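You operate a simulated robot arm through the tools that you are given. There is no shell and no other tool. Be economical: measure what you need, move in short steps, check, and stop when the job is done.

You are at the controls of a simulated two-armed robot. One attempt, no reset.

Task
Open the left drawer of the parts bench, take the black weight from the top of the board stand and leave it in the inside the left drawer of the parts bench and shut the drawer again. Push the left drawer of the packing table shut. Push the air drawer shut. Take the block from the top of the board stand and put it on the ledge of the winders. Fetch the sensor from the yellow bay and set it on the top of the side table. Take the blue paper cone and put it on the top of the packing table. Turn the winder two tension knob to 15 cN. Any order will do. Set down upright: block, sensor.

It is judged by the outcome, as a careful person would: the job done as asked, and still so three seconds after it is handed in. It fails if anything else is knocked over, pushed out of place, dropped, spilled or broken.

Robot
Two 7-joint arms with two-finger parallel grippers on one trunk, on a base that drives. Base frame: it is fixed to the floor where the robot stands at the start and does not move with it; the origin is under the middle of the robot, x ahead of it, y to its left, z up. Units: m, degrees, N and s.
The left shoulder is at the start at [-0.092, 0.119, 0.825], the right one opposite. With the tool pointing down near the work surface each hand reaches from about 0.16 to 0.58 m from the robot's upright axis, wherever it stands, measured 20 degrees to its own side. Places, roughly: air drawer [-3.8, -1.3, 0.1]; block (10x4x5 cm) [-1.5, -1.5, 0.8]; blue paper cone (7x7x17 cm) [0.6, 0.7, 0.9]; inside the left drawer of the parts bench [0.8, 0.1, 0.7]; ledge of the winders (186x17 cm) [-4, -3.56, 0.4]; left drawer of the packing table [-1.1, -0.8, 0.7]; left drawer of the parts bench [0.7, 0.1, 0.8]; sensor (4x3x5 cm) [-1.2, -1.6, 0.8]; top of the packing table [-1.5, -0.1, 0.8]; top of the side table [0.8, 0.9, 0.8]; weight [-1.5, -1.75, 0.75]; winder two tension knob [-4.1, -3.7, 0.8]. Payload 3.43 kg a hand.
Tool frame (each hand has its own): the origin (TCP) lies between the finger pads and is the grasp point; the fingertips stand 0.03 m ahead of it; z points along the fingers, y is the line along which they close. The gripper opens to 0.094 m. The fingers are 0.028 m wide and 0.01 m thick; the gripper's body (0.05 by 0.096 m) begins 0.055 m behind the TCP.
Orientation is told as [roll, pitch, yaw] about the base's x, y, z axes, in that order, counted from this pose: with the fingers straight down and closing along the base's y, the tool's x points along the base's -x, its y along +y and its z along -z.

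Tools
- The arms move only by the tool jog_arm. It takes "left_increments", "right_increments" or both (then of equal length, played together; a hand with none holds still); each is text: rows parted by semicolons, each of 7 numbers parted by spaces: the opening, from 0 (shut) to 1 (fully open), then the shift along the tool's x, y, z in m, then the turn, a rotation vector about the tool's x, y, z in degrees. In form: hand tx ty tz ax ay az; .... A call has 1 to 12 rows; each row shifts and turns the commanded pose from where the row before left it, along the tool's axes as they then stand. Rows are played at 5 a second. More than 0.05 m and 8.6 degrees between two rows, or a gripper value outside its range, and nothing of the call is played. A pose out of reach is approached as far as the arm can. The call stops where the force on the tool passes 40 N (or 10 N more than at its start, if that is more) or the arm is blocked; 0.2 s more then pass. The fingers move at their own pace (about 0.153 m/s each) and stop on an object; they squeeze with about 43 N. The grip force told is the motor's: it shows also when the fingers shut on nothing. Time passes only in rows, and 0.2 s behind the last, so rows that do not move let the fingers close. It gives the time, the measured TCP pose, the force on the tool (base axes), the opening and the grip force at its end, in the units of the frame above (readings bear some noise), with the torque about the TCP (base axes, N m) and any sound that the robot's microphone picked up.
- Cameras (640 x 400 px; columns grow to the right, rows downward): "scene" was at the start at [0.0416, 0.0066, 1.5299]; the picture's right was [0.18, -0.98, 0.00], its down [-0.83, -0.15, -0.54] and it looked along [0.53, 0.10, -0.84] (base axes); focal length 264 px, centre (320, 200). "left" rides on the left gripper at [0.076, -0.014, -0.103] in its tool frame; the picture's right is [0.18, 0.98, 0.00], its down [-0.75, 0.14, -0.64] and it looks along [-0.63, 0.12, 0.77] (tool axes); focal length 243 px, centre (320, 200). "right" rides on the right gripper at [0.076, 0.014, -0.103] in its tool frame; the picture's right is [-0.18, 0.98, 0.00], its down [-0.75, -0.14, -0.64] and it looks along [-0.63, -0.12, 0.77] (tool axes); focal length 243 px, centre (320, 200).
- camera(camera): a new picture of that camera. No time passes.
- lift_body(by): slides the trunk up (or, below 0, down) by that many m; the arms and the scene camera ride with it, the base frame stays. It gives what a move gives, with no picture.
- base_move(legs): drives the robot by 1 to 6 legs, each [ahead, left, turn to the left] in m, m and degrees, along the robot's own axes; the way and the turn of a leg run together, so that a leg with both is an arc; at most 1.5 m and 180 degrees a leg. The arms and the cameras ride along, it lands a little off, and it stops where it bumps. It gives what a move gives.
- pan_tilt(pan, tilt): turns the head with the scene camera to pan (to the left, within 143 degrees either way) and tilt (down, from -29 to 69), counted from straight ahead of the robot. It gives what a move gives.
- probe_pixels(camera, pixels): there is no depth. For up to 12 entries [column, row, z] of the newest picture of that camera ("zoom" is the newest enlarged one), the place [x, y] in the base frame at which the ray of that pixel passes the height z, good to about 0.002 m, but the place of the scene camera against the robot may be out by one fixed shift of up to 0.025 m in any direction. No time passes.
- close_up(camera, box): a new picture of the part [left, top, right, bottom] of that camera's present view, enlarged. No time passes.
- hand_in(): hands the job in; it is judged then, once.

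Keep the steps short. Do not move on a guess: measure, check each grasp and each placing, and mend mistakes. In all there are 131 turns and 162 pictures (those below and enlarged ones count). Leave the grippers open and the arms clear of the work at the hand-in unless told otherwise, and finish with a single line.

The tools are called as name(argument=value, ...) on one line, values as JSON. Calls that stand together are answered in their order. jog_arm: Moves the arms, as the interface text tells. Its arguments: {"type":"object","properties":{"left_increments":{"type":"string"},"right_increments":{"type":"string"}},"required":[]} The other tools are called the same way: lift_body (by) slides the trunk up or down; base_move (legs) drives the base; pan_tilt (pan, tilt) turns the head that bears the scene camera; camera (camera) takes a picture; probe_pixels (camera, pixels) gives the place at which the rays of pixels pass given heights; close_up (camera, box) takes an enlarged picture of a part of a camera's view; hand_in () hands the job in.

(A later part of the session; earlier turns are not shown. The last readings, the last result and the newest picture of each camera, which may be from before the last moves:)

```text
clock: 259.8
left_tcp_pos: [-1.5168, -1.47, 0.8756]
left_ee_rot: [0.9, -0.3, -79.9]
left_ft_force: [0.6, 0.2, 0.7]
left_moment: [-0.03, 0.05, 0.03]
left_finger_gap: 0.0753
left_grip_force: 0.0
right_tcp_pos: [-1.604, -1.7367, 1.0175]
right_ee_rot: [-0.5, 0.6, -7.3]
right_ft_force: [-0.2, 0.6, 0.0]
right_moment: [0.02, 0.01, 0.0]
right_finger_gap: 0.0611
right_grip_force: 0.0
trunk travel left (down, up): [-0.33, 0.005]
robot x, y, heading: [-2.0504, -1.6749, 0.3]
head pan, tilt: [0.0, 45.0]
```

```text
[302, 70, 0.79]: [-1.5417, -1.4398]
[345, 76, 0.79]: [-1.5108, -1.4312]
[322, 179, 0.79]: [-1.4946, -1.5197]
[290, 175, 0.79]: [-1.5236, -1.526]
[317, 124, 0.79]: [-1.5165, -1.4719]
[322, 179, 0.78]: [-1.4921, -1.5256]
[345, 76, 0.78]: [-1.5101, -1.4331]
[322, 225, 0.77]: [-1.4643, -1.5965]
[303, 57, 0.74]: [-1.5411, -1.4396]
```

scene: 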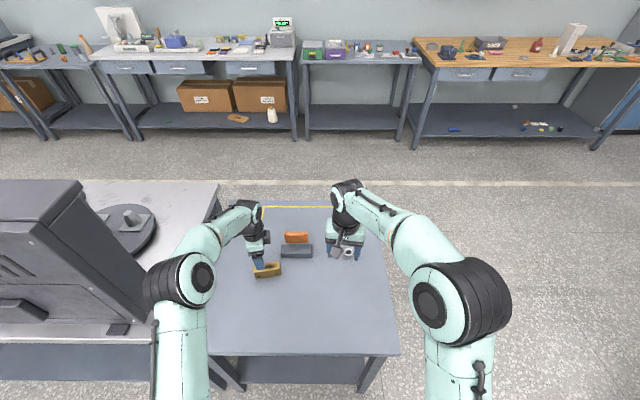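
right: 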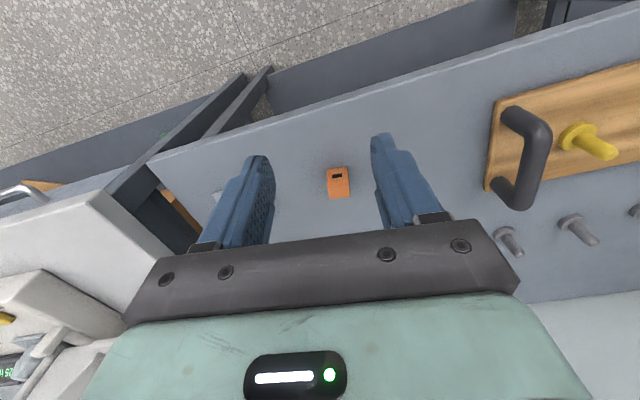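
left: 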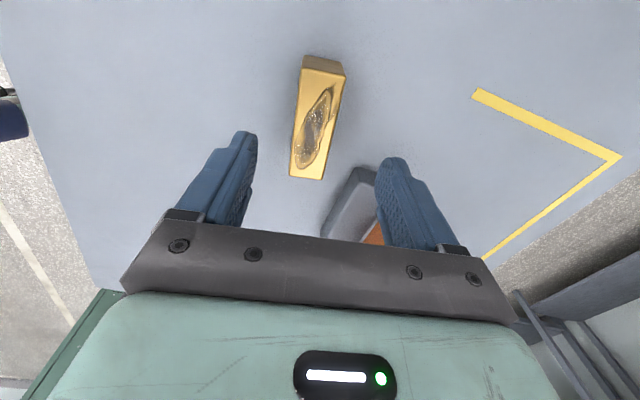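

Aligned within a degree or two. Descend to z 0.778 and close.

jog_arm(left_increments="0.8 -0.005 0 0.03 0 0 -1.5; 0.8 0 0 0.04 0 0 0; 0.8 0 0 0.027 0 0 0; 0.8 0 0 0 0 0 0; 0 0 0 0 0 0 0; 0 0 0 0 0 0 0; 0 0 0 0 0 0 0")

camera(camera="left")

```text
clock: 261.4
left_tcp_pos: [-1.5156, -1.4803, 0.7815]
left_ee_rot: [0.6, -0.3, -78.4]
left_ft_force: [-2.4, -1.7, -1.3]
left_moment: [-0.16, 0.16, -0.11]
left_finger_gap: 0.0385
left_grip_force: 42.7
right_tcp_pos: [-1.6046, -1.7375, 1.0191]
right_ee_rot: [-0.6, 0.5, -7.4]
right_ft_force: [-0.9, -0.2, -0.3]
right_moment: [-0.04, -0.02, 0.02]
right_finger_gap: 0.061
right_grip_force: 0.1
trunk travel left (down, up): [-0.33, 0.005]
robot x, y, heading: [-2.0503, -1.6766, 0.2]
head pan, tilt: [0.0, 45.0]
```

```text
75 pictures are left
```

left: 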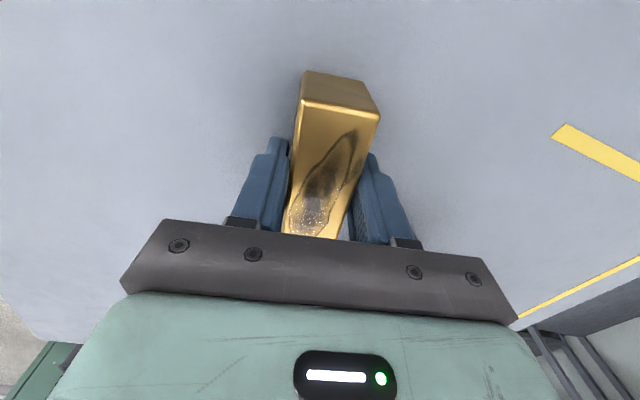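

Held (38 mm). Lift, back away, turn round and look at the air drawer.

jog_arm(left_increments="0 0 0 -0.04 0 0 0; 0 0 0 -0.04 0 0 0; 0 0 0 -0.04 0 0 0; 0 0 0 -0.04 0 0 0; 0 0 -0.03 -0.03 0 0 0; 0 0 -0.04 -0.02 0 0 0; 0 0 -0.04 0 0 0 0; 0 0 0 0 0 0 0")

camera(camera="left")

base_move(legs=[[-0.75, 0, 0], [0, 0, 180]])

pan_tilt(pan=0, tilt=40)

camera(camera="scene")

```text
clock: 263.2
left_tcp_pos: [-1.6228, -1.5, 0.987]
left_ee_rot: [0.6, -0.2, -78.4]
left_ft_force: [0.0, 0.3, -12.8]
left_moment: [0.0, 0.05, 0.01]
left_finger_gap: 0.0386
left_grip_force: 42.8
right_tcp_pos: [-1.6027, -1.736, 1.0184]
right_ee_rot: [-0.5, 0.6, -7.2]
right_ft_force: [0.9, -0.5, -0.1]
right_moment: [-0.02, 0.03, 0.01]
right_finger_gap: 0.0611
right_grip_force: 0.1
trunk travel left (down, up): [-0.33, 0.005]
robot x, y, heading: [-2.0562, -1.6743, 0.4]
head pan, tilt: [0.0, 45.0]
```

```text
74 pictures are left
```

left: 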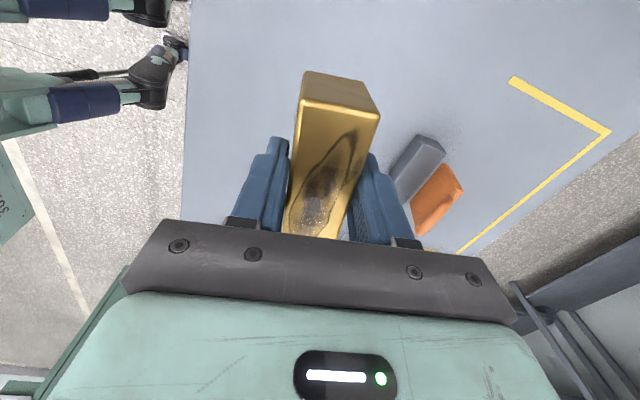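

```text
clock: 274.6
left_tcp_pos: [-3.221, -1.8578, 0.9877]
left_ee_rot: [0.7, -0.3, 101.9]
left_ft_force: [0.4, -0.6, -13.4]
left_moment: [-0.03, 0.0, 0.02]
left_finger_gap: 0.0384
left_grip_force: 43.1
right_tcp_pos: [-3.2435, -1.6222, 1.0184]
right_ee_rot: [-0.6, 0.6, 173.1]
right_ft_force: [-0.8, -0.1, -0.2]
right_moment: [-0.04, -0.01, 0.0]
right_finger_gap: 0.0613
right_grip_force: 0.1
trunk travel left (down, up): [-0.33, 0.005]
robot x, y, heading: [-2.7936, -1.6796, -179.1]
head pan, tilt: [0.0, 45.0]
```

```text
clock: 275.2
left_tcp_pos: [-3.2212, -1.8576, 0.9871]
left_ee_rot: [0.6, -0.3, 102.0]
left_ft_force: [0.0, -0.2, -12.5]
left_moment: [-0.01, -0.02, 0.0]
left_finger_gap: 0.0384
left_grip_force: 43.2
right_tcp_pos: [-3.2431, -1.622, 1.0186]
right_ee_rot: [-0.5, 0.6, 173.1]
right_ft_force: [0.2, 0.3, -0.4]
right_moment: [0.0, 0.0, -0.02]
right_finger_gap: 0.0613
right_grip_force: 0.1
trunk travel left (down, up): [-0.33, 0.005]
robot x, y, heading: [-2.7918, -1.6805, -179.0]
head pan, tilt: [0.0, 40.0]
```

```text
73 pictures are left
```

scene: 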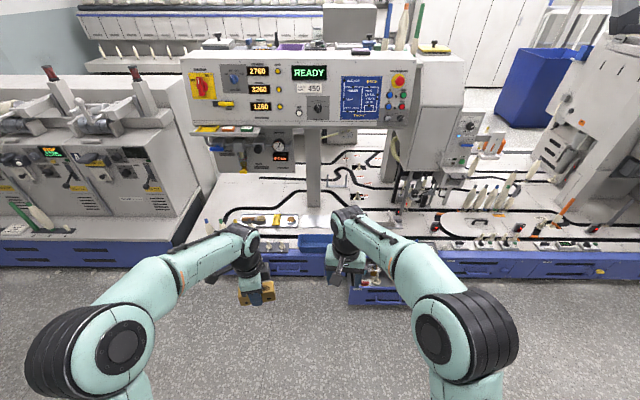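

close_up(camera="scene", box=[200, 200, 480, 375])

camera(camera="right")

```text
2.29 times, centred on (340, 288) of scene
```

zoom: 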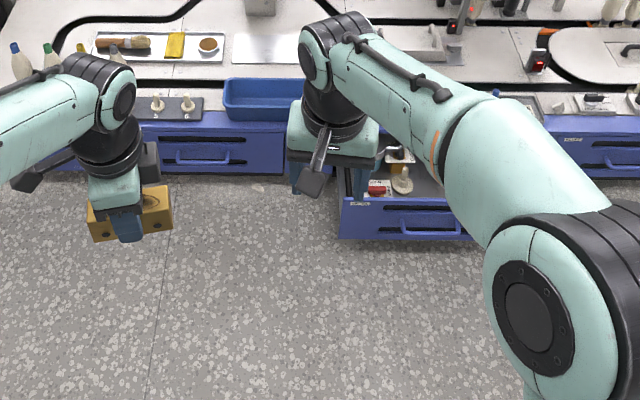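

```text
71 pictures are left
```

right: 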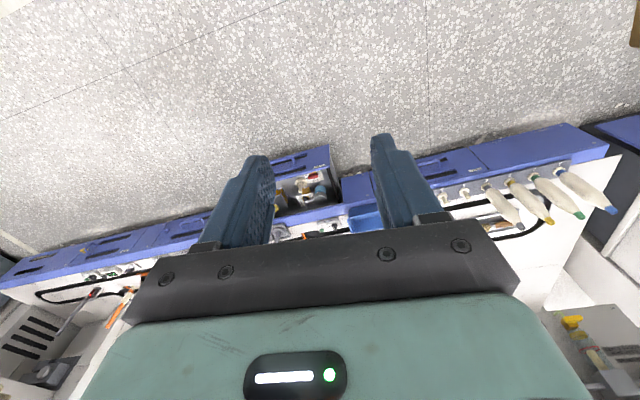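

probe_pixels(camera="right", pixels=[[328, 150, 0.22], [275, 165, 0.22], [343, 180, 0.25], [335, 178, 0.22], [560, 128, 0.25], [605, 158, 0.3], [5, 280, 0.25]])

probe_pixels(camera="zoom", pixels=[[340, 205, 0.22], [480, 210, 0.22], [340, 237, 0.06], [470, 242, 0.06], [290, 122, 0.3], [285, 172, 0.06], [400, 230, 0.12]])

```text
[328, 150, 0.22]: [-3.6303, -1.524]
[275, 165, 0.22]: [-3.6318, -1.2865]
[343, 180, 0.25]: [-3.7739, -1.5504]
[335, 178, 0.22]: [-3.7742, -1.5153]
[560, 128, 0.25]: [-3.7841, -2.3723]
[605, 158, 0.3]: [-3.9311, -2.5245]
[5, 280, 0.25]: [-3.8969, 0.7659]
```

```text
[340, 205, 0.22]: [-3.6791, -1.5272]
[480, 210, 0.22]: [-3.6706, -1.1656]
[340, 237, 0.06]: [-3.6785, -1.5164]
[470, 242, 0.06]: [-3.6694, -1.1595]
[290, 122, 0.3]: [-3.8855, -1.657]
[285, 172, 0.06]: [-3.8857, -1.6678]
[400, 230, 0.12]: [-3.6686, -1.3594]
```

Drawer front at x≈−3.65, y −1.52..−1.15, z 0.06–0.22. Shift right 0.28 m, lower the trunk, tuck the left hand with the block up and back, and set the right hand (closed) low.

base_move(legs=[[0, -0.28, -1]])

jog_arm(left_increments="0 0 -0.04 -0.03 0 0 0; 0 0 -0.04 -0.03 0 0 0; 0 0 -0.04 -0.03 0 0 0; 0 0 -0.03 -0.03 0 0 0; 0 0 0 0 0 0 0; 0 0 0 0 0 0 0; 0 0 0 0 0 0 0; 0 0 0 0 0 0 0; 0 0 0 0 0 0 0; 0 0 0 0 0 0 0", right_increments="0 0 0 0.04 0 0 -7; 0 0 0 0.04 0 0 0; 0 0 0 0.04 0 0 0; 0 0 0 0.045 0 0 0; 0 0 0 0.045 0 0 0; 0 0 0 0.045 0 0 0; 0 0 0 0.045 0 0 0; 0 0 0 0.045 0 0 0; 0 0 0 0.045 0 0 0; 0 0 0 0.02 0 0 0")

lift_body(by=-0.33)

camera(camera="scene")

```text
clock: 278.2
left_tcp_pos: [-3.2255, -1.5734, 0.9865]
left_ee_rot: [0.6, -0.2, 100.8]
left_ft_force: [-0.5, 0.4, -12.5]
left_moment: [0.03, 0.01, -0.02]
left_finger_gap: 0.0385
left_grip_force: 43.5
right_tcp_pos: [-3.2442, -1.3371, 1.0178]
right_ee_rot: [-0.6, 0.5, 172.1]
right_ft_force: [-0.5, -0.2, 0.0]
right_moment: [0.02, 0.01, 0.0]
right_finger_gap: 0.0613
right_grip_force: 0.2
trunk travel left (down, up): [-0.33, 0.005]
robot x, y, heading: [-2.7951, -1.4015, 179.6]
head pan, tilt: [0.0, 40.0]
```

```text
clock: 280.4
left_tcp_pos: [-3.0783, -1.5443, 1.105]
left_ee_rot: [0.7, -0.3, 100.9]
left_ft_force: [0.1, 0.3, -12.8]
left_moment: [-0.01, 0.01, 0.04]
left_finger_gap: 0.0386
left_grip_force: 42.9
right_tcp_pos: [-3.2399, -1.3289, 0.6082]
right_ee_rot: [-0.6, 0.6, 179.0]
right_ft_force: [-0.9, 0.8, 0.5]
right_moment: [0.0, 0.0, -0.02]
right_finger_gap: 0.0002
right_grip_force: 32.8
trunk travel left (down, up): [-0.33, 0.005]
robot x, y, heading: [-2.793, -1.4031, 179.8]
head pan, tilt: [0.0, 40.0]
```

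```text
clock: 283.7
left_tcp_pos: [-3.0755, -1.546, 0.7752]
left_ee_rot: [0.7, -0.3, 100.9]
left_ft_force: [1.0, -0.7, -12.1]
left_moment: [-0.02, -0.01, 0.0]
left_finger_gap: 0.0383
left_grip_force: 42.8
right_tcp_pos: [-3.2387, -1.3327, 0.2784]
right_ee_rot: [-0.5, 0.6, 179.0]
right_ft_force: [0.3, -0.1, -0.1]
right_moment: [-0.01, -0.02, -0.01]
right_finger_gap: 0.0002
right_grip_force: 33.4
trunk travel left (down, up): [0.0, 0.335]
robot x, y, heading: [-2.798, -1.4009, 179.8]
head pan, tilt: [0.0, 40.0]
```

```text
70 pictures are left
```

scene: 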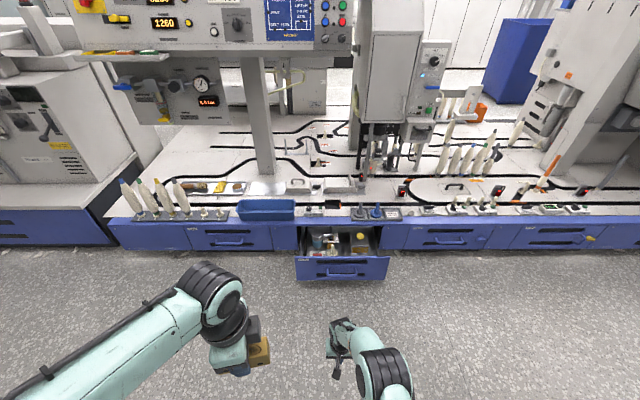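

Tilt the right fingers forward and lower to z≈0.15.

jog_arm(right_increments="0 0 0 0.04 0 0 0; 0 0 0 0.04 0 0 0; 0 0 0 0.04 0 0 0; 0 0 0 0 0 -8 0; 0 0 0 0 0 -8 0; 0 0 0 0 0 -8 0; 0 0 0 0 0 -8 0; 0 0 0 0 0 0 0")

camera(camera="right")

```text
clock: 285.5
left_tcp_pos: [-3.077, -1.5446, 0.7758]
left_ee_rot: [0.6, -0.3, 100.9]
left_ft_force: [-0.3, 0.5, -13.0]
left_moment: [0.01, 0.0, 0.02]
left_finger_gap: 0.0385
left_grip_force: 43.2
right_tcp_pos: [-3.2315, -1.3312, 0.1609]
right_ee_rot: [-0.6, -31.6, 179.3]
right_ft_force: [0.8, 0.4, 0.2]
right_moment: [0.01, 0.0, 0.0]
right_finger_gap: 0.0
right_grip_force: 33.1
right hand out of reach, approached as far as the arm can: row 3
trunk travel left (down, up): [0.0, 0.335]
robot x, y, heading: [-2.7951, -1.4027, 180.0]
head pan, tilt: [0.0, 40.0]
```

```text
69 pictures are left
```

right: 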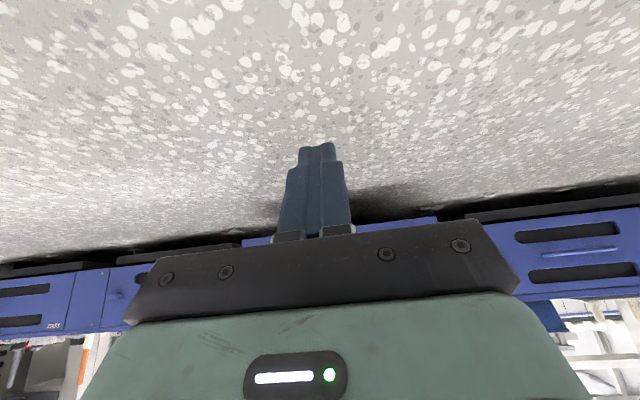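

base_move(legs=[[0.52, 0, 0]])

camera(camera="scene")

```text
clock: 288.6
left_tcp_pos: [-3.611, -1.5482, 0.7754]
left_ee_rot: [0.7, -0.3, 101.6]
left_ft_force: [0.4, 0.1, -12.6]
left_moment: [0.02, 0.0, -0.02]
left_finger_gap: 0.0385
left_grip_force: 42.6
right_tcp_pos: [-3.7677, -1.3352, 0.1607]
right_ee_rot: [-0.6, -31.4, 179.9]
right_ft_force: [-0.1, -0.4, 0.7]
right_moment: [0.0, -0.05, -0.02]
right_finger_gap: 0.0
right_grip_force: 33.0
trunk travel left (down, up): [0.0, 0.335]
robot x, y, heading: [-3.3297, -1.404, -179.6]
head pan, tilt: [0.0, 40.0]
```

```text
68 pictures are left
```

scene: 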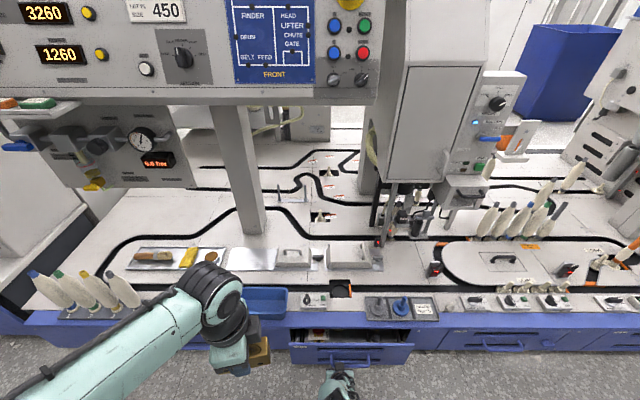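

About 7 cm to go. Push on with force-watched arm steps.

jog_arm(right_increments="0 -0.0085 0 0.0053 0 0 0; 0 -0.0085 0 0.0053 0 0 0; 0 -0.0085 0 0.0053 0 0 0; 0 -0.0085 0 0.0053 0 0 0; 0 -0.0085 0 0.0053 0 0 0; 0 -0.0085 0 0.0053 0 0 0; 0 -0.0085 0 0.0053 0 0 0; 0 -0.0085 0 0.0053 0 0 0; 0 -0.0085 0 0.0053 0 0 0; 0 -0.0085 0 0.0053 0 0 0; 0 -0.0085 0 0.0053 0 0 0; 0 -0.0085 0 0.0053 0 0 0")

camera(camera="scene")

```text
clock: 290.4
left_tcp_pos: [-3.6091, -1.5485, 0.7723]
left_ee_rot: [0.4, -0.1, 101.4]
left_ft_force: [-0.5, 0.5, -12.9]
left_moment: [-0.01, -0.02, -0.02]
left_finger_gap: 0.0385
left_grip_force: 43.0
right_tcp_pos: [-3.8346, -1.3341, 0.1514]
right_ee_rot: [-0.9, -30.2, 179.9]
right_ft_force: [-0.1, 0.3, -0.6]
right_moment: [0.01, 0.04, -0.02]
right_finger_gap: 0.0
right_grip_force: 32.6
trunk travel left (down, up): [0.0, 0.335]
robot x, y, heading: [-3.3309, -1.4011, -179.7]
head pan, tilt: [0.0, 40.0]
stopped in row 8 (right hand): the force on the tool passed its limit at 43 N (the readings are from after the stop); the commanded pose is now the measured one
```

```text
67 pictures are left
```

scene: 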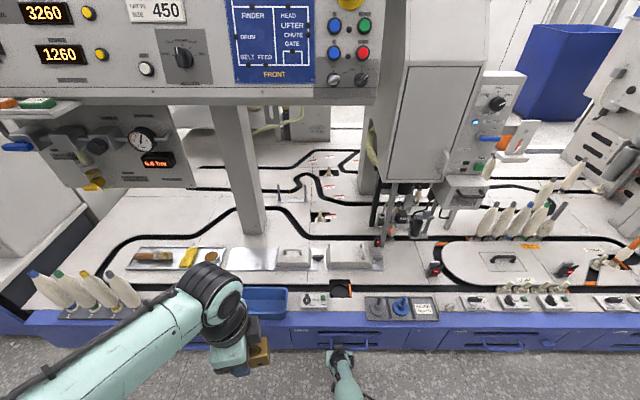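

base_move(legs=[[-0.3, 0, 0]])

close_up(camera="scene", box=[220, 220, 480, 383])

```text
clock: 292.4
left_tcp_pos: [-3.3147, -1.5462, 0.7764]
left_ee_rot: [0.6, -0.3, 101.9]
left_ft_force: [-0.1, 0.1, -12.9]
left_moment: [-0.03, -0.01, 0.02]
left_finger_gap: 0.0385
left_grip_force: 43.1
right_tcp_pos: [-3.5405, -1.3349, 0.152]
right_ee_rot: [-1.0, -30.1, -179.7]
right_ft_force: [0.4, -0.2, -0.3]
right_moment: [0.0, 0.02, -0.01]
right_finger_gap: 0.0
right_grip_force: 33.2
trunk travel left (down, up): [0.0, 0.335]
robot x, y, heading: [-3.0379, -1.4014, -179.4]
head pan, tilt: [0.0, 40.0]
```

```text
2.45 times, centred on (350, 302) of scene
```

zoom: 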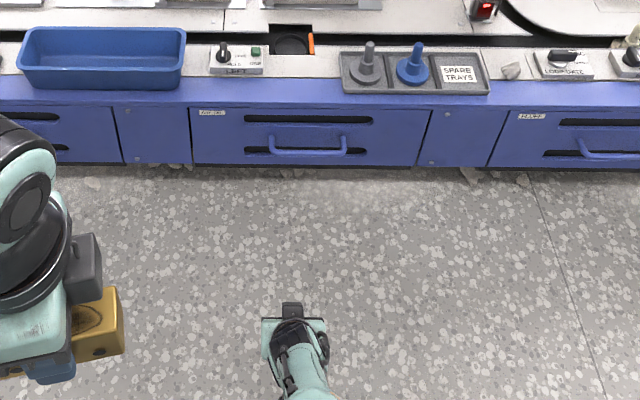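

The air drawer is flush. Straighten and raise the right hand, then drive left to the winders.

jog_arm(right_increments="0 0 0 0 0 8 0; 0 0 0 0 0 8 0; 0 0 0 0 0 8 0; 0 0 0 0 0 6 0; 0 0.03 0 -0.045 0 0 0; 0 0.03 0 -0.045 0 0 0; 0 0 0 -0.045 0 0 0; 0 0 0 -0.045 0 0 0; 0 0 0 -0.045 0 0 0; 0 0 0 -0.045 0 0 0; 0 0 0 -0.045 0 0 0; 0 0 0 -0.045 0 0 0")

base_move(legs=[[0.15, 0.95, 0], [0, 0.95, 0]])

pan_tilt(pan=0, tilt=35)

camera(camera="scene")

```text
refused: row 5 steps farther than a row can; nothing moved
```

```text
clock: 309.4
left_tcp_pos: [-3.4622, -3.4543, 0.7746]
left_ee_rot: [0.7, -0.3, 101.3]
left_ft_force: [-0.1, -0.2, -12.9]
left_moment: [-0.02, 0.02, 0.01]
left_finger_gap: 0.0384
left_grip_force: 42.5
right_tcp_pos: [-3.685, -3.2381, 0.1509]
right_ee_rot: [-0.9, -30.2, 179.6]
right_ft_force: [-0.7, -0.4, -0.2]
right_moment: [-0.02, 0.0, -0.01]
right_finger_gap: 0.0001
right_grip_force: 33.2
trunk travel left (down, up): [0.0, 0.335]
robot x, y, heading: [-3.1802, -3.3092, -180.1]
head pan, tilt: [0.0, 40.0]
```

```text
clock: 310.1
left_tcp_pos: [-3.4628, -3.4544, 0.7746]
left_ee_rot: [0.7, -0.2, 101.3]
left_ft_force: [-0.7, -0.1, -12.5]
left_moment: [0.0, 0.03, 0.04]
left_finger_gap: 0.0384
left_grip_force: 42.8
right_tcp_pos: [-3.6843, -3.238, 0.1511]
right_ee_rot: [-0.9, -30.1, 179.6]
right_ft_force: [-0.2, -0.4, -0.6]
right_moment: [-0.01, -0.01, 0.0]
right_finger_gap: 0.0
right_grip_force: 33.4
trunk travel left (down, up): [0.0, 0.335]
robot x, y, heading: [-3.1813, -3.3158, -180.2]
head pan, tilt: [0.0, 35.0]
```

```text
65 pictures are left
```

scene: 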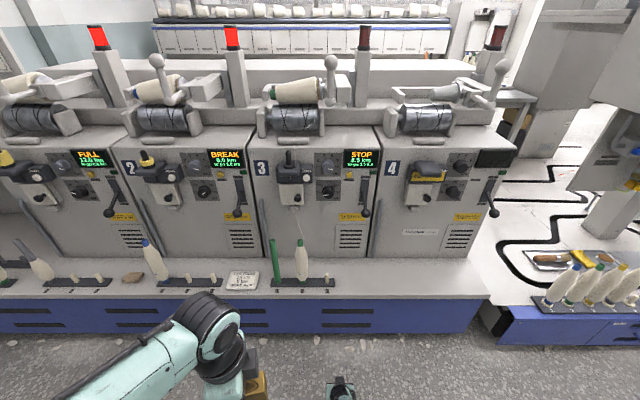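

The right hand stayed low but clear. Now straighten and raise it, and look closely at winder two.

jog_arm(right_increments="0 0 0 0 0 8 0; 0 0 0 0 0 8 0; 0 0 0 0 0 8 0; 0 0 0 0 0 6 0; 0 0.02 0 -0.04 0 0 0; 0 0.02 0 -0.04 0 0 0; 0 0.02 0 -0.04 0 0 0; 0 0 0 -0.045 0 0 0; 0 0 0 -0.045 0 0 0; 0 0 0 -0.045 0 0 0; 0 0 0 -0.045 0 0 0; 0 0 0 -0.045 0 0 0")

close_up(camera="scene", box=[110, 130, 270, 230])

close_up(camera="scene", box=[0, 220, 500, 360])

```text
clock: 312.7
left_tcp_pos: [-3.462, -3.4527, 0.7755]
left_ee_rot: [0.6, -0.1, 101.2]
left_ft_force: [0.3, -0.2, -12.3]
left_moment: [0.02, 0.01, -0.03]
left_finger_gap: 0.0384
left_grip_force: 43.1
right_tcp_pos: [-3.5466, -3.2397, 0.4922]
right_ee_rot: [-0.8, -3.1, 179.2]
right_ft_force: [-0.9, 0.0, -0.7]
right_moment: [-0.03, -0.01, -0.01]
right_finger_gap: 0.0002
right_grip_force: 32.6
right hand out of reach, approached as far as the arm can: row 1, 2, 3, 4
trunk travel left (down, up): [0.0, 0.335]
robot x, y, heading: [-3.1796, -3.3101, -180.3]
head pan, tilt: [0.0, 35.0]
```

```text
4.00 times, centred on (190, 180) of scene
```

zoom: 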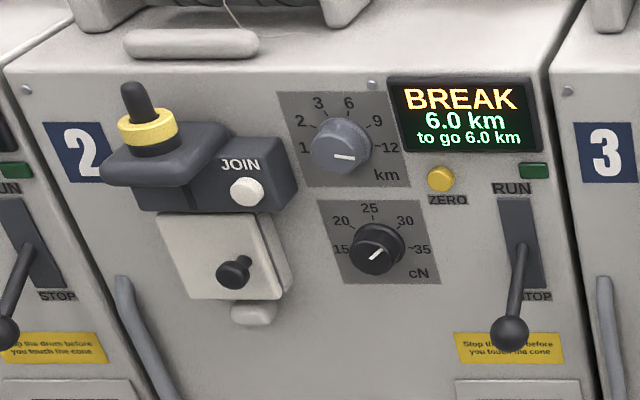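

```text
1.28 times, centred on (250, 290) of scene
```

zoom: 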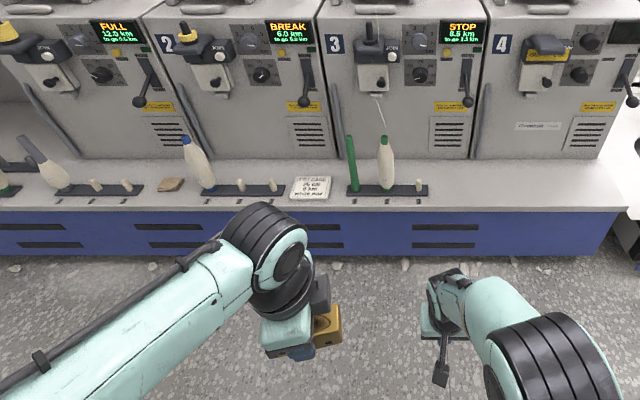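

close_up(camera="scene", box=[184, 176, 224, 201])

probe_pixels(camera="scene", pixels=[[204, 192, 0.8], [204, 192, 0.76], [204, 192, 0.84], [430, 298, 0.38], [430, 262, 0.4], [430, 298, 0.4], [480, 320, 0.1]])

```text
16.00 times, centred on (204, 188) of scene
```

zoom: 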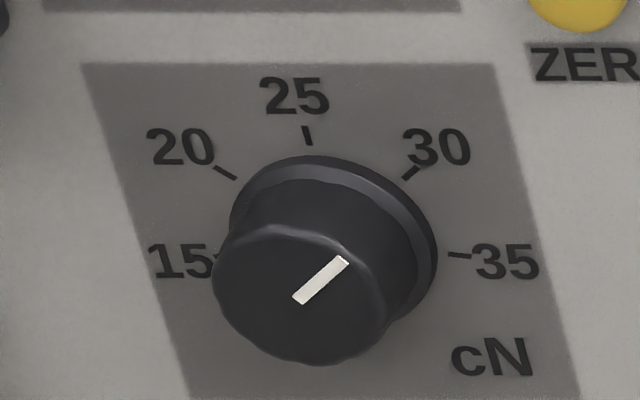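

```text
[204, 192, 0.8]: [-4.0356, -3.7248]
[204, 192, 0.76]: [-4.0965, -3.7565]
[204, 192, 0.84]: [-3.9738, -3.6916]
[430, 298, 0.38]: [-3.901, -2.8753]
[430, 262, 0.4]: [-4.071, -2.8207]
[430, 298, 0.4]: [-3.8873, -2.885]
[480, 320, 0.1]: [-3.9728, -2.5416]
```

The tension knob points at 30 now and must go counter-clockwise ~135° to 15. First the block: free ledge space is in front of winder four (y≈−2.95). Shift right, square the block, raise the right hand.

base_move(legs=[[0, -0.5, 0.3], [0.2, 0, 0]])

jog_arm(left_increments="0 0 0 0 0 0 6; 0 0 0 0 0 0 5; 0 0 0.03 0 0 0 0; 0 0 0.04 0 0 0 0; 0 0 0.04 0 0 0 0; 0 0 0 0 0 0 0", right_increments="0 0 0 -0.045 0 0 0; 0 0 0 -0.045 0 0 0; 0 0 0 -0.045 0 0 0; 0 0 0 -0.045 0 0 0; 0 0 0 -0.045 0 0 0; 0 0 0 -0.045 0 0 0")

camera(camera="left")

camera(camera="scene")

```text
clock: 318.7
left_tcp_pos: [-3.6619, -2.9604, 0.7763]
left_ee_rot: [0.6, -0.2, 101.4]
left_ft_force: [-0.6, 0.5, -13.4]
left_moment: [-0.05, -0.01, -0.03]
left_finger_gap: 0.0385
left_grip_force: 43.0
right_tcp_pos: [-3.7477, -2.7472, 0.4909]
right_ee_rot: [-0.8, -3.2, 179.5]
right_ft_force: [-0.4, -0.1, 0.1]
right_moment: [0.01, 0.02, 0.02]
right_finger_gap: 0.0
right_grip_force: 32.7
trunk travel left (down, up): [0.0, 0.335]
robot x, y, heading: [-3.3828, -2.8149, -179.6]
head pan, tilt: [0.0, 35.0]
```

```text
clock: 320.1
left_tcp_pos: [-3.7716, -2.9625, 0.7772]
left_ee_rot: [0.5, -0.2, 90.4]
left_ft_force: [-0.5, 0.4, -13.2]
left_moment: [-0.02, -0.01, 0.03]
left_finger_gap: 0.0384
left_grip_force: 42.9
right_tcp_pos: [-3.7345, -2.749, 0.7641]
right_ee_rot: [-0.8, -3.1, 179.3]
right_ft_force: [0.2, -0.3, -0.1]
right_moment: [0.03, -0.05, 0.01]
right_finger_gap: 0.0
right_grip_force: 32.9
trunk travel left (down, up): [0.0, 0.335]
robot x, y, heading: [-3.3843, -2.8152, -179.7]
head pan, tilt: [0.0, 35.0]
```

```text
61 pictures are left
```

left: 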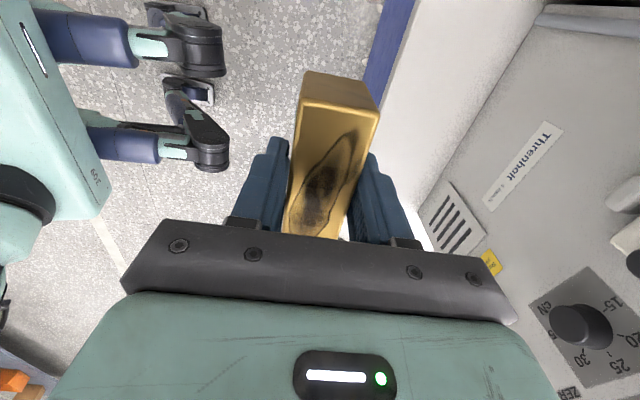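

```text
60 pictures are left
```

scene: 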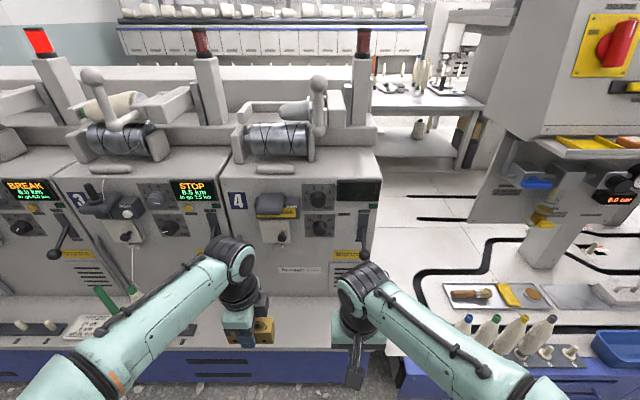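

probe_pixels(camera="left", pixels=[[400, 50, 0.4], [400, 50, 0.38], [520, 50, 0.4], [480, 110, 0.4], [432, 180, 0.4]])

probe_pixels(camera="scene", pixels=[[200, 349, 0.4], [320, 346, 0.4], [320, 297, 0.4]])

```text
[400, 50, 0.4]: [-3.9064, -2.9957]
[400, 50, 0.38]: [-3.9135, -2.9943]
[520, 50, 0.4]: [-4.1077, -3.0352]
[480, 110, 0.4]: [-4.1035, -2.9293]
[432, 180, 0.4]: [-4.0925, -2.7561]
```

```text
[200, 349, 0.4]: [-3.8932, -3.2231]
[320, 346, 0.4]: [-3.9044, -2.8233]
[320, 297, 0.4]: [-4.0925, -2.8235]
```

Ledge spans x −3.906..−4.10. Target block centre x −3.985. Drive 0.1 m, extend 0.113 m, lower to z 0.48.

base_move(legs=[[0.1, 0, 0]])

jog_arm(left_increments="0 0 0.035 0 0 0 0; 0 0 0.04 0 0 0 0; 0 0 0.035 0 0 0 0; 0 0 0 0.045 0 0 0; 0 0 0 0.045 0 0 0; 0 0 0 0.045 0 0 0; 0 0 0 0.045 0 0 0; 0 0 0 0.045 0 0 0; 0 0 0 0.045 0 0 0; 0 0 0 0.03 0 0 0; 0 0 0 0 0 0 0")

camera(camera="left")

camera(camera="scene")

```text
clock: 321.2
left_tcp_pos: [-3.8691, -2.9619, 0.7766]
left_ee_rot: [0.5, -0.1, 90.3]
left_ft_force: [-1.0, 0.3, -13.2]
left_moment: [-0.02, -0.02, 0.01]
left_finger_gap: 0.0385
left_grip_force: 42.3
right_tcp_pos: [-3.8313, -2.7484, 0.7633]
right_ee_rot: [-0.8, -3.2, 179.4]
right_ft_force: [-1.1, -0.3, 0.3]
right_moment: [0.01, 0.03, 0.01]
right_finger_gap: 0.0
right_grip_force: 32.9
trunk travel left (down, up): [0.0, 0.335]
robot x, y, heading: [-3.4788, -2.8143, -179.8]
head pan, tilt: [0.0, 35.0]
```

```text
clock: 322.1
left_tcp_pos: [-3.962, -2.9622, 0.7755]
left_ee_rot: [-1.9, 0.2, 89.9]
left_ft_force: [23.3, 0.3, -19.3]
left_moment: [-0.07, 2.1, 0.36]
left_finger_gap: 0.0384
left_grip_force: 43.4
right_tcp_pos: [-3.8313, -2.749, 0.7635]
right_ee_rot: [-0.8, -3.2, 179.3]
right_ft_force: [-0.2, 0.5, 0.6]
right_moment: [0.01, 0.02, -0.01]
right_finger_gap: 0.0
right_grip_force: 32.9
trunk travel left (down, up): [0.0, 0.335]
robot x, y, heading: [-3.4811, -2.816, -179.8]
head pan, tilt: [0.0, 35.0]
stopped in row 4 (left hand): the force on the tool passed its limit at 129 N (the readings are from after the stop); the commanded pose is now the measured one
```

```text
59 pictures are left
```

left: 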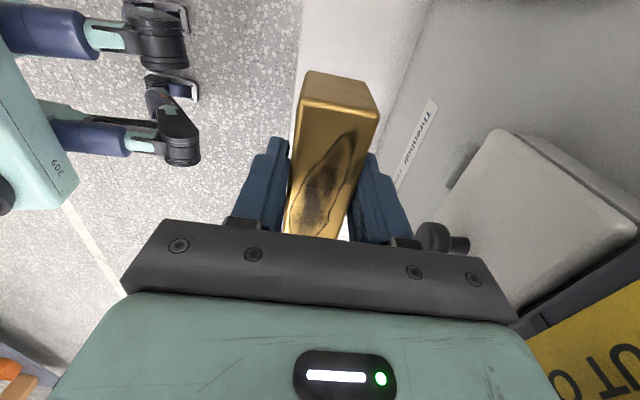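

```text
58 pictures are left
```

scene: 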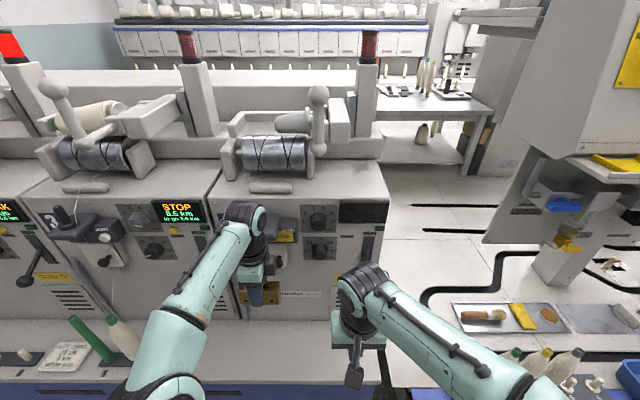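

The hand body touched winder four's splicer box. Back off at once, look for damage.

jog_arm(left_increments="0 0 -0.04 0 0 0 0; 0 0 -0.04 0 0 0 0; 0 0 -0.03 0 0 0 0; 0 0 0 0 0 0 0")

base_move(legs=[[-0.1, 0, 0]])

close_up(camera="scene", box=[60, 160, 420, 385])

camera(camera="left")

```text
clock: 323.1
left_tcp_pos: [-3.8549, -2.9616, 0.7765]
left_ee_rot: [-1.3, 0.1, 90.1]
left_ft_force: [-0.2, -0.2, -13.5]
left_moment: [-0.04, -0.01, 0.02]
left_finger_gap: 0.0388
left_grip_force: 43.1
right_tcp_pos: [-3.8329, -2.7492, 0.7634]
right_ee_rot: [-0.8, -3.1, 179.5]
right_ft_force: [0.7, 0.6, -0.9]
right_moment: [0.03, -0.04, -0.02]
right_finger_gap: 0.0002
right_grip_force: 33.4
trunk travel left (down, up): [0.0, 0.335]
robot x, y, heading: [-3.4803, -2.8144, -179.6]
head pan, tilt: [0.0, 35.0]
```

```text
clock: 324.2
left_tcp_pos: [-3.7579, -2.9619, 0.7777]
left_ee_rot: [-1.3, 0.1, 90.0]
left_ft_force: [0.8, -0.1, -12.2]
left_moment: [0.01, -0.02, 0.02]
left_finger_gap: 0.0386
left_grip_force: 43.2
right_tcp_pos: [-3.7347, -2.7483, 0.7641]
right_ee_rot: [-0.8, -3.0, 179.4]
right_ft_force: [0.3, -0.1, 0.0]
right_moment: [-0.01, 0.01, 0.06]
right_finger_gap: 0.0
right_grip_force: 33.1
trunk travel left (down, up): [0.0, 0.335]
robot x, y, heading: [-3.3854, -2.813, -180.0]
head pan, tilt: [0.0, 35.0]
```

```text
1.78 times, centred on (240, 272) of scene
```

zoom: 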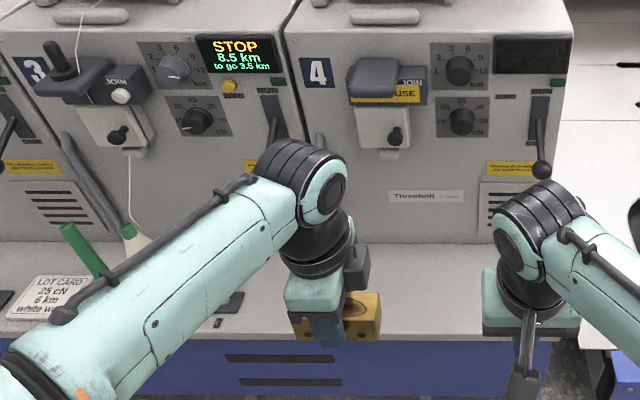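

```text
56 pictures are left
```

left: 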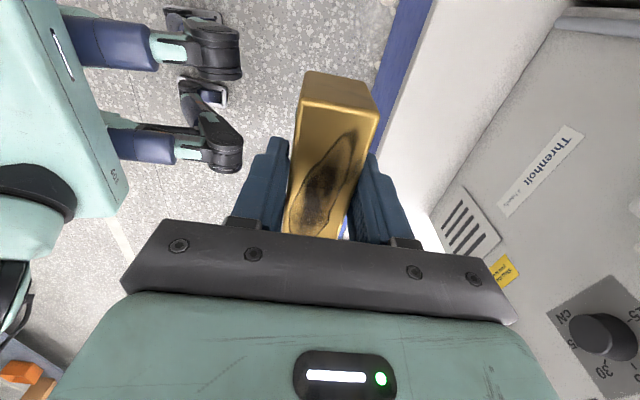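

No damage. Move 0.13 m right (clear of the splicer), lower in front of the ledge, then go in over it at low height.

base_move(legs=[[0, -0.13, 0]])

jog_arm(left_increments="0 0 0 0.04 1.3 0 0; 0 0 0 0.045 0 0 0; 0 0 0 0.045 0 0 0; 0 0 0 0.045 0 0 0; 0 0 0 0.045 0 0 0; 0 0 0 0.045 0 0 0; 0 0 0 0.02 0 0 0; 0 0 0 0 0 0 0")

camera(camera="scene")

camera(camera="left")

```text
clock: 326.0
left_tcp_pos: [-3.7587, -2.8297, 0.7754]
left_ee_rot: [-1.5, 0.1, 89.8]
left_ft_force: [0.1, 0.5, -12.1]
left_moment: [-0.01, -0.01, -0.03]
left_finger_gap: 0.0386
left_grip_force: 43.0
right_tcp_pos: [-3.7347, -2.616, 0.7625]
right_ee_rot: [-0.8, -3.1, 179.2]
right_ft_force: [0.8, 0.4, 0.5]
right_moment: [-0.03, 0.0, -0.01]
right_finger_gap: 0.0
right_grip_force: 32.5
trunk travel left (down, up): [0.0, 0.335]
robot x, y, heading: [-3.3852, -2.6803, -180.0]
head pan, tilt: [0.0, 35.0]
```

```text
clock: 327.8
left_tcp_pos: [-3.7441, -2.8317, 0.4919]
left_ee_rot: [-2.7, 0.1, 90.1]
left_ft_force: [0.0, 0.3, -12.9]
left_moment: [-0.01, 0.05, 0.0]
left_finger_gap: 0.0384
left_grip_force: 42.5
right_tcp_pos: [-3.7353, -2.6161, 0.7638]
right_ee_rot: [-0.7, -3.1, 179.2]
right_ft_force: [-0.6, 0.9, -0.5]
right_moment: [0.01, 0.01, 0.05]
right_finger_gap: 0.0
right_grip_force: 33.3
trunk travel left (down, up): [0.0, 0.335]
robot x, y, heading: [-3.3821, -2.6846, -179.7]
head pan, tilt: [0.0, 35.0]
```

```text
55 pictures are left
```

scene: 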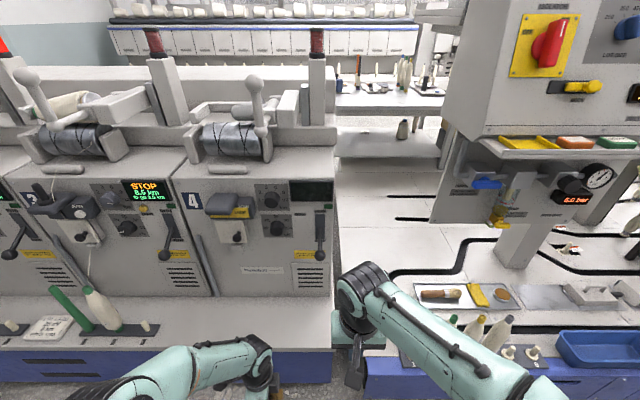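

```text
54 pictures are left
```

left: 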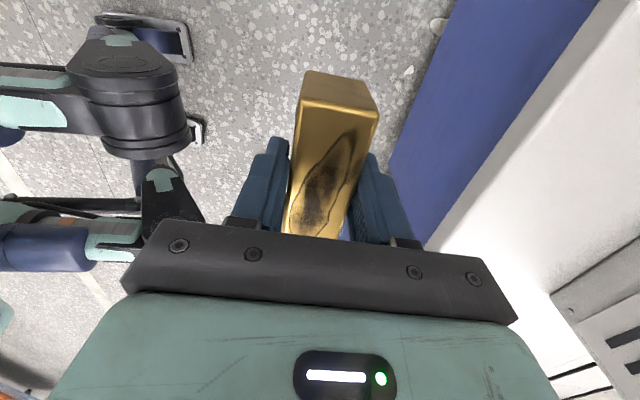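

probe_pixels(camera="left", pixels=[[520, 143, 0.4], [520, 143, 0.38], [520, 143, 0.42], [520, 143, 0.36]])

close_up(camera="left", box=[400, 0, 640, 150])

```text
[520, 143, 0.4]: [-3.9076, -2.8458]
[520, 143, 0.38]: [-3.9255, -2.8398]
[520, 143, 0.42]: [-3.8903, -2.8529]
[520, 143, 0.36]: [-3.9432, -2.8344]
```

```text
2.67 times, centred on (520, 75) of left
```

zoom: 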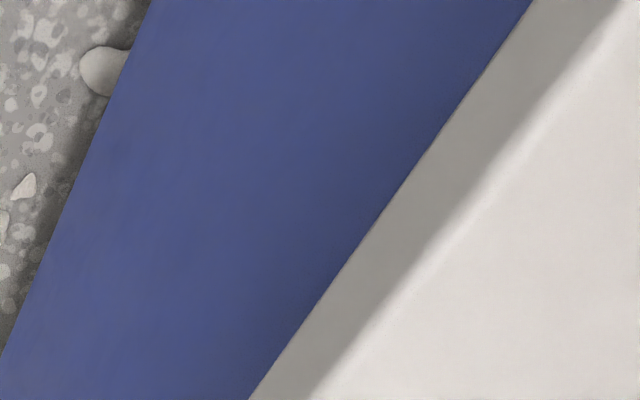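

Ledge top confirmed at z 0.40, front edge x −3.907. Go in to x≈−3.97.

base_move(legs=[[0.1, 0, 0]])

jog_arm(left_increments="0 0 0.03 0 -2.7 0 0; 0 0 0.03 0 0 0 0; 0 0 0.03 0 0 0 0; 0 0 0.03 0 0 0 0; 0 0 0 0 0 0 0")

camera(camera="left")

camera(camera="scene")

```text
clock: 329.0
left_tcp_pos: [-3.8444, -2.8308, 0.4912]
left_ee_rot: [-2.7, 0.0, 89.8]
left_ft_force: [-0.1, -0.6, -12.9]
left_moment: [-0.04, -0.01, 0.01]
left_finger_gap: 0.0387
left_grip_force: 42.6
right_tcp_pos: [-3.8352, -2.6162, 0.7628]
right_ee_rot: [-0.9, -3.1, 179.2]
right_ft_force: [-0.4, -0.1, 0.0]
right_moment: [-0.01, -0.01, -0.01]
right_finger_gap: 0.0
right_grip_force: 33.3
trunk travel left (down, up): [0.0, 0.335]
robot x, y, heading: [-3.4838, -2.6804, -180.0]
head pan, tilt: [0.0, 35.0]
```

```text
clock: 330.2
left_tcp_pos: [-3.9641, -2.8316, 0.487]
left_ee_rot: [-0.1, 0.1, 89.9]
left_ft_force: [0.3, 0.5, -12.7]
left_moment: [0.0, 0.01, 0.01]
left_finger_gap: 0.0384
left_grip_force: 42.8
right_tcp_pos: [-3.8353, -2.6159, 0.7637]
right_ee_rot: [-0.7, -3.0, 179.3]
right_ft_force: [-0.1, -1.2, -0.8]
right_moment: [-0.01, -0.03, 0.06]
right_finger_gap: 0.0002
right_grip_force: 33.2
trunk travel left (down, up): [0.0, 0.335]
robot x, y, heading: [-3.4825, -2.6814, -179.7]
head pan, tilt: [0.0, 35.0]
```

```text
52 pictures are left
```

left: 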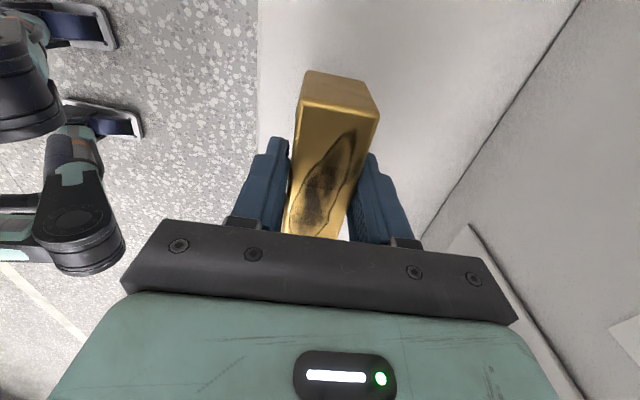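

```text
51 pictures are left
```

scene: 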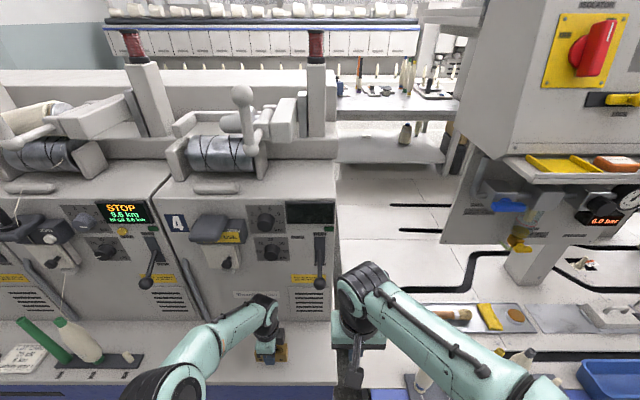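

Over the ledge and square. Lower gently to contact.

jog_arm(left_increments="0 0 0 0.02 0 0 0; 0 0 0 0.01 0 0 0; 0 0 0 0.006 0 0 0; 0 0 0 0.005 0 0 0; 0 0 0 0.004 0 0 0; 0 0 0 0.004 0 0 0; 0 0 0 0.004 0 0 0; 0 0 0 0.004 0 0 0; 0 0 0 0 0 0 0")

```text
clock: 332.2
left_tcp_pos: [-3.9656, -2.8318, 0.4367]
left_ee_rot: [0.6, 0.0, 89.8]
left_ft_force: [3.6, -0.4, 31.0]
left_moment: [0.03, -0.45, -0.04]
left_finger_gap: 0.0378
left_grip_force: 43.5
right_tcp_pos: [-3.8336, -2.6153, 0.7648]
right_ee_rot: [-0.8, -3.3, 179.2]
right_ft_force: [0.0, 0.1, -0.4]
right_moment: [-0.02, 0.0, 0.0]
right_finger_gap: 0.0002
right_grip_force: 32.8
trunk travel left (down, up): [0.0, 0.335]
robot x, y, heading: [-3.482, -2.6845, -179.9]
head pan, tilt: [0.0, 35.0]
```

Contact (31 N up). Ease off 5 mm, open, and rise straight.

jog_arm(left_increments="0 0 0 -0.005 0 0 0; 0 0 0 0 0 0 0; 0.6 0 0 0 0 0 0; 0.7 0 0 0 0 0 0; 0.7 0 0 -0.03 0 0 0; 0.7 0 0 -0.04 0 0 0; 0.7 0 -0.04 -0.02 0 0 0; 0.7 0 -0.04 0 0 0 0; 0.7 0 -0.04 0 0 0 0; 0.7 0 -0.04 0 0 0 0; 0.7 0 0 0 0 0 0")

base_move(legs=[[-0.15, 0, 0]])

camera(camera="left")

camera(camera="scene")

```text
clock: 334.6
left_tcp_pos: [-3.8059, -2.8301, 0.5264]
left_ee_rot: [0.1, 0.1, 89.9]
left_ft_force: [0.0, 0.1, -0.6]
left_moment: [-0.03, -0.01, 0.0]
left_finger_gap: 0.0659
left_grip_force: 0.1
right_tcp_pos: [-3.8341, -2.617, 0.7626]
right_ee_rot: [-0.8, -3.0, 179.2]
right_ft_force: [-0.1, 0.3, -0.5]
right_moment: [0.0, 0.02, 0.01]
right_finger_gap: 0.0
right_grip_force: 32.8
trunk travel left (down, up): [0.0, 0.335]
robot x, y, heading: [-3.484, -2.6822, -179.8]
head pan, tilt: [0.0, 35.0]
```

```text
clock: 335.9
left_tcp_pos: [-3.6604, -2.8286, 0.5281]
left_ee_rot: [0.2, 0.1, 89.8]
left_ft_force: [-0.3, 0.0, -0.6]
left_moment: [-0.02, 0.01, -0.02]
left_finger_gap: 0.0658
left_grip_force: 0.1
right_tcp_pos: [-3.6877, -2.6145, 0.7629]
right_ee_rot: [-0.7, -3.3, 179.1]
right_ft_force: [-0.6, -0.4, -0.6]
right_moment: [-0.01, 0.03, 0.01]
right_finger_gap: 0.0002
right_grip_force: 33.0
trunk travel left (down, up): [0.0, 0.335]
robot x, y, heading: [-3.3392, -2.6846, -180.4]
head pan, tilt: [0.0, 35.0]
```

```text
50 pictures are left
```

left: 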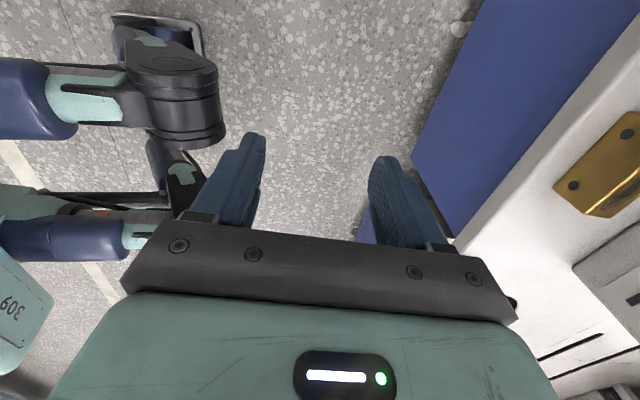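

```text
49 pictures are left
```

scene: 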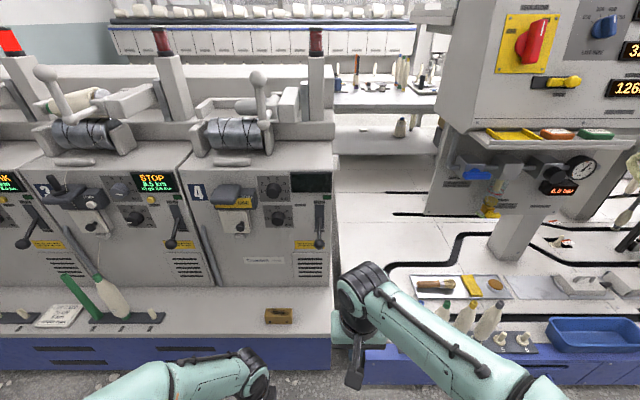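

The block stands on the ledge. Now the knob: drive left to winder two and turn the right hand to point forward.

base_move(legs=[[0, 1.15, 0.4]])

jog_arm(right_increments="0.8 -0.02 0 0 0 -8 0; 0.8 -0.02 0 0 0 -8 0; 0.8 -0.02 0 0 0 -8 0; 0.8 -0.02 0 0.01 0 -8 0; 0.8 0 0 0.02 0 -8 0; 0.8 0 0 0.02 0 -8 0; 0.8 0 0 0.02 0 -8 0; 0.8 0 0 0 0 -8 0; 0.8 0 0 0 0 -8 0; 0.8 0 0 0 0 -8 0; 0.8 0 0 0 0 -7 0; 0.8 0 0 0 0 0 0")

camera(camera="right")

camera(camera="scene")

```text
clock: 346.1
left_tcp_pos: [-3.6639, -3.9619, 0.5278]
left_ee_rot: [0.0, 0.1, 89.6]
left_ft_force: [0.4, 0.7, 1.4]
left_moment: [0.0, 0.0, 0.03]
left_finger_gap: 0.0659
left_grip_force: 0.0
right_tcp_pos: [-3.6894, -3.7481, 0.7638]
right_ee_rot: [-0.6, -3.2, 178.8]
right_ft_force: [0.9, 0.8, 0.1]
right_moment: [0.01, 0.0, 0.01]
right_finger_gap: 0.0002
right_grip_force: 32.5
trunk travel left (down, up): [0.0, 0.335]
robot x, y, heading: [-3.3416, -3.8197, 179.8]
head pan, tilt: [0.0, 35.0]
```

```text
clock: 348.7
left_tcp_pos: [-3.6637, -3.9615, 0.5275]
left_ee_rot: [0.1, 0.1, 89.5]
left_ft_force: [0.2, 0.3, 0.1]
left_moment: [0.0, 0.01, -0.02]
left_finger_gap: 0.0658
left_grip_force: 0.0
right_tcp_pos: [-3.8114, -3.744, 0.7312]
right_ee_rot: [-105.5, -89.2, -75.7]
right_ft_force: [0.5, 0.0, -0.6]
right_moment: [-0.01, 0.0, 0.0]
right_finger_gap: 0.0751
right_grip_force: 0.0
trunk travel left (down, up): [0.0, 0.335]
robot x, y, heading: [-3.3385, -3.8153, 179.8]
head pan, tilt: [0.0, 35.0]
```

```text
48 pictures are left
```

right: 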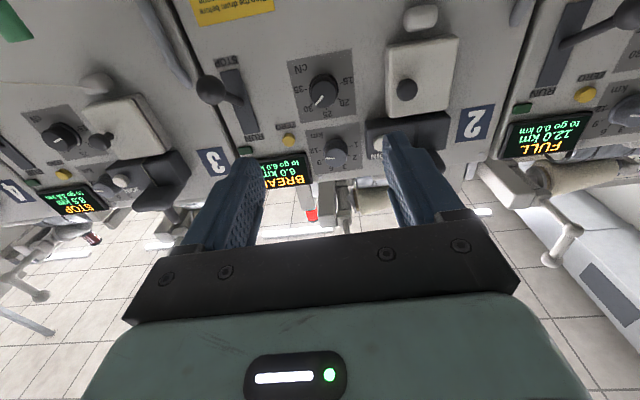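

```text
47 pictures are left
```

scene: 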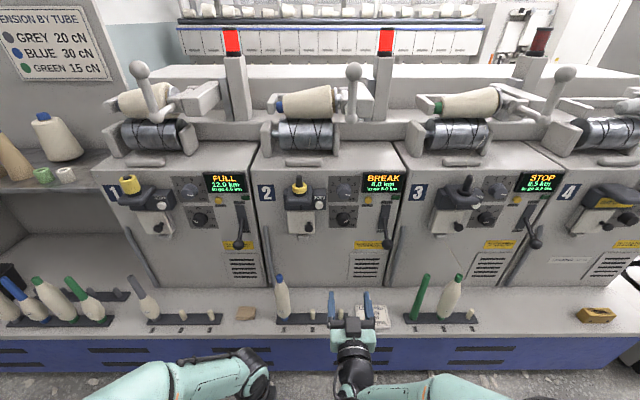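

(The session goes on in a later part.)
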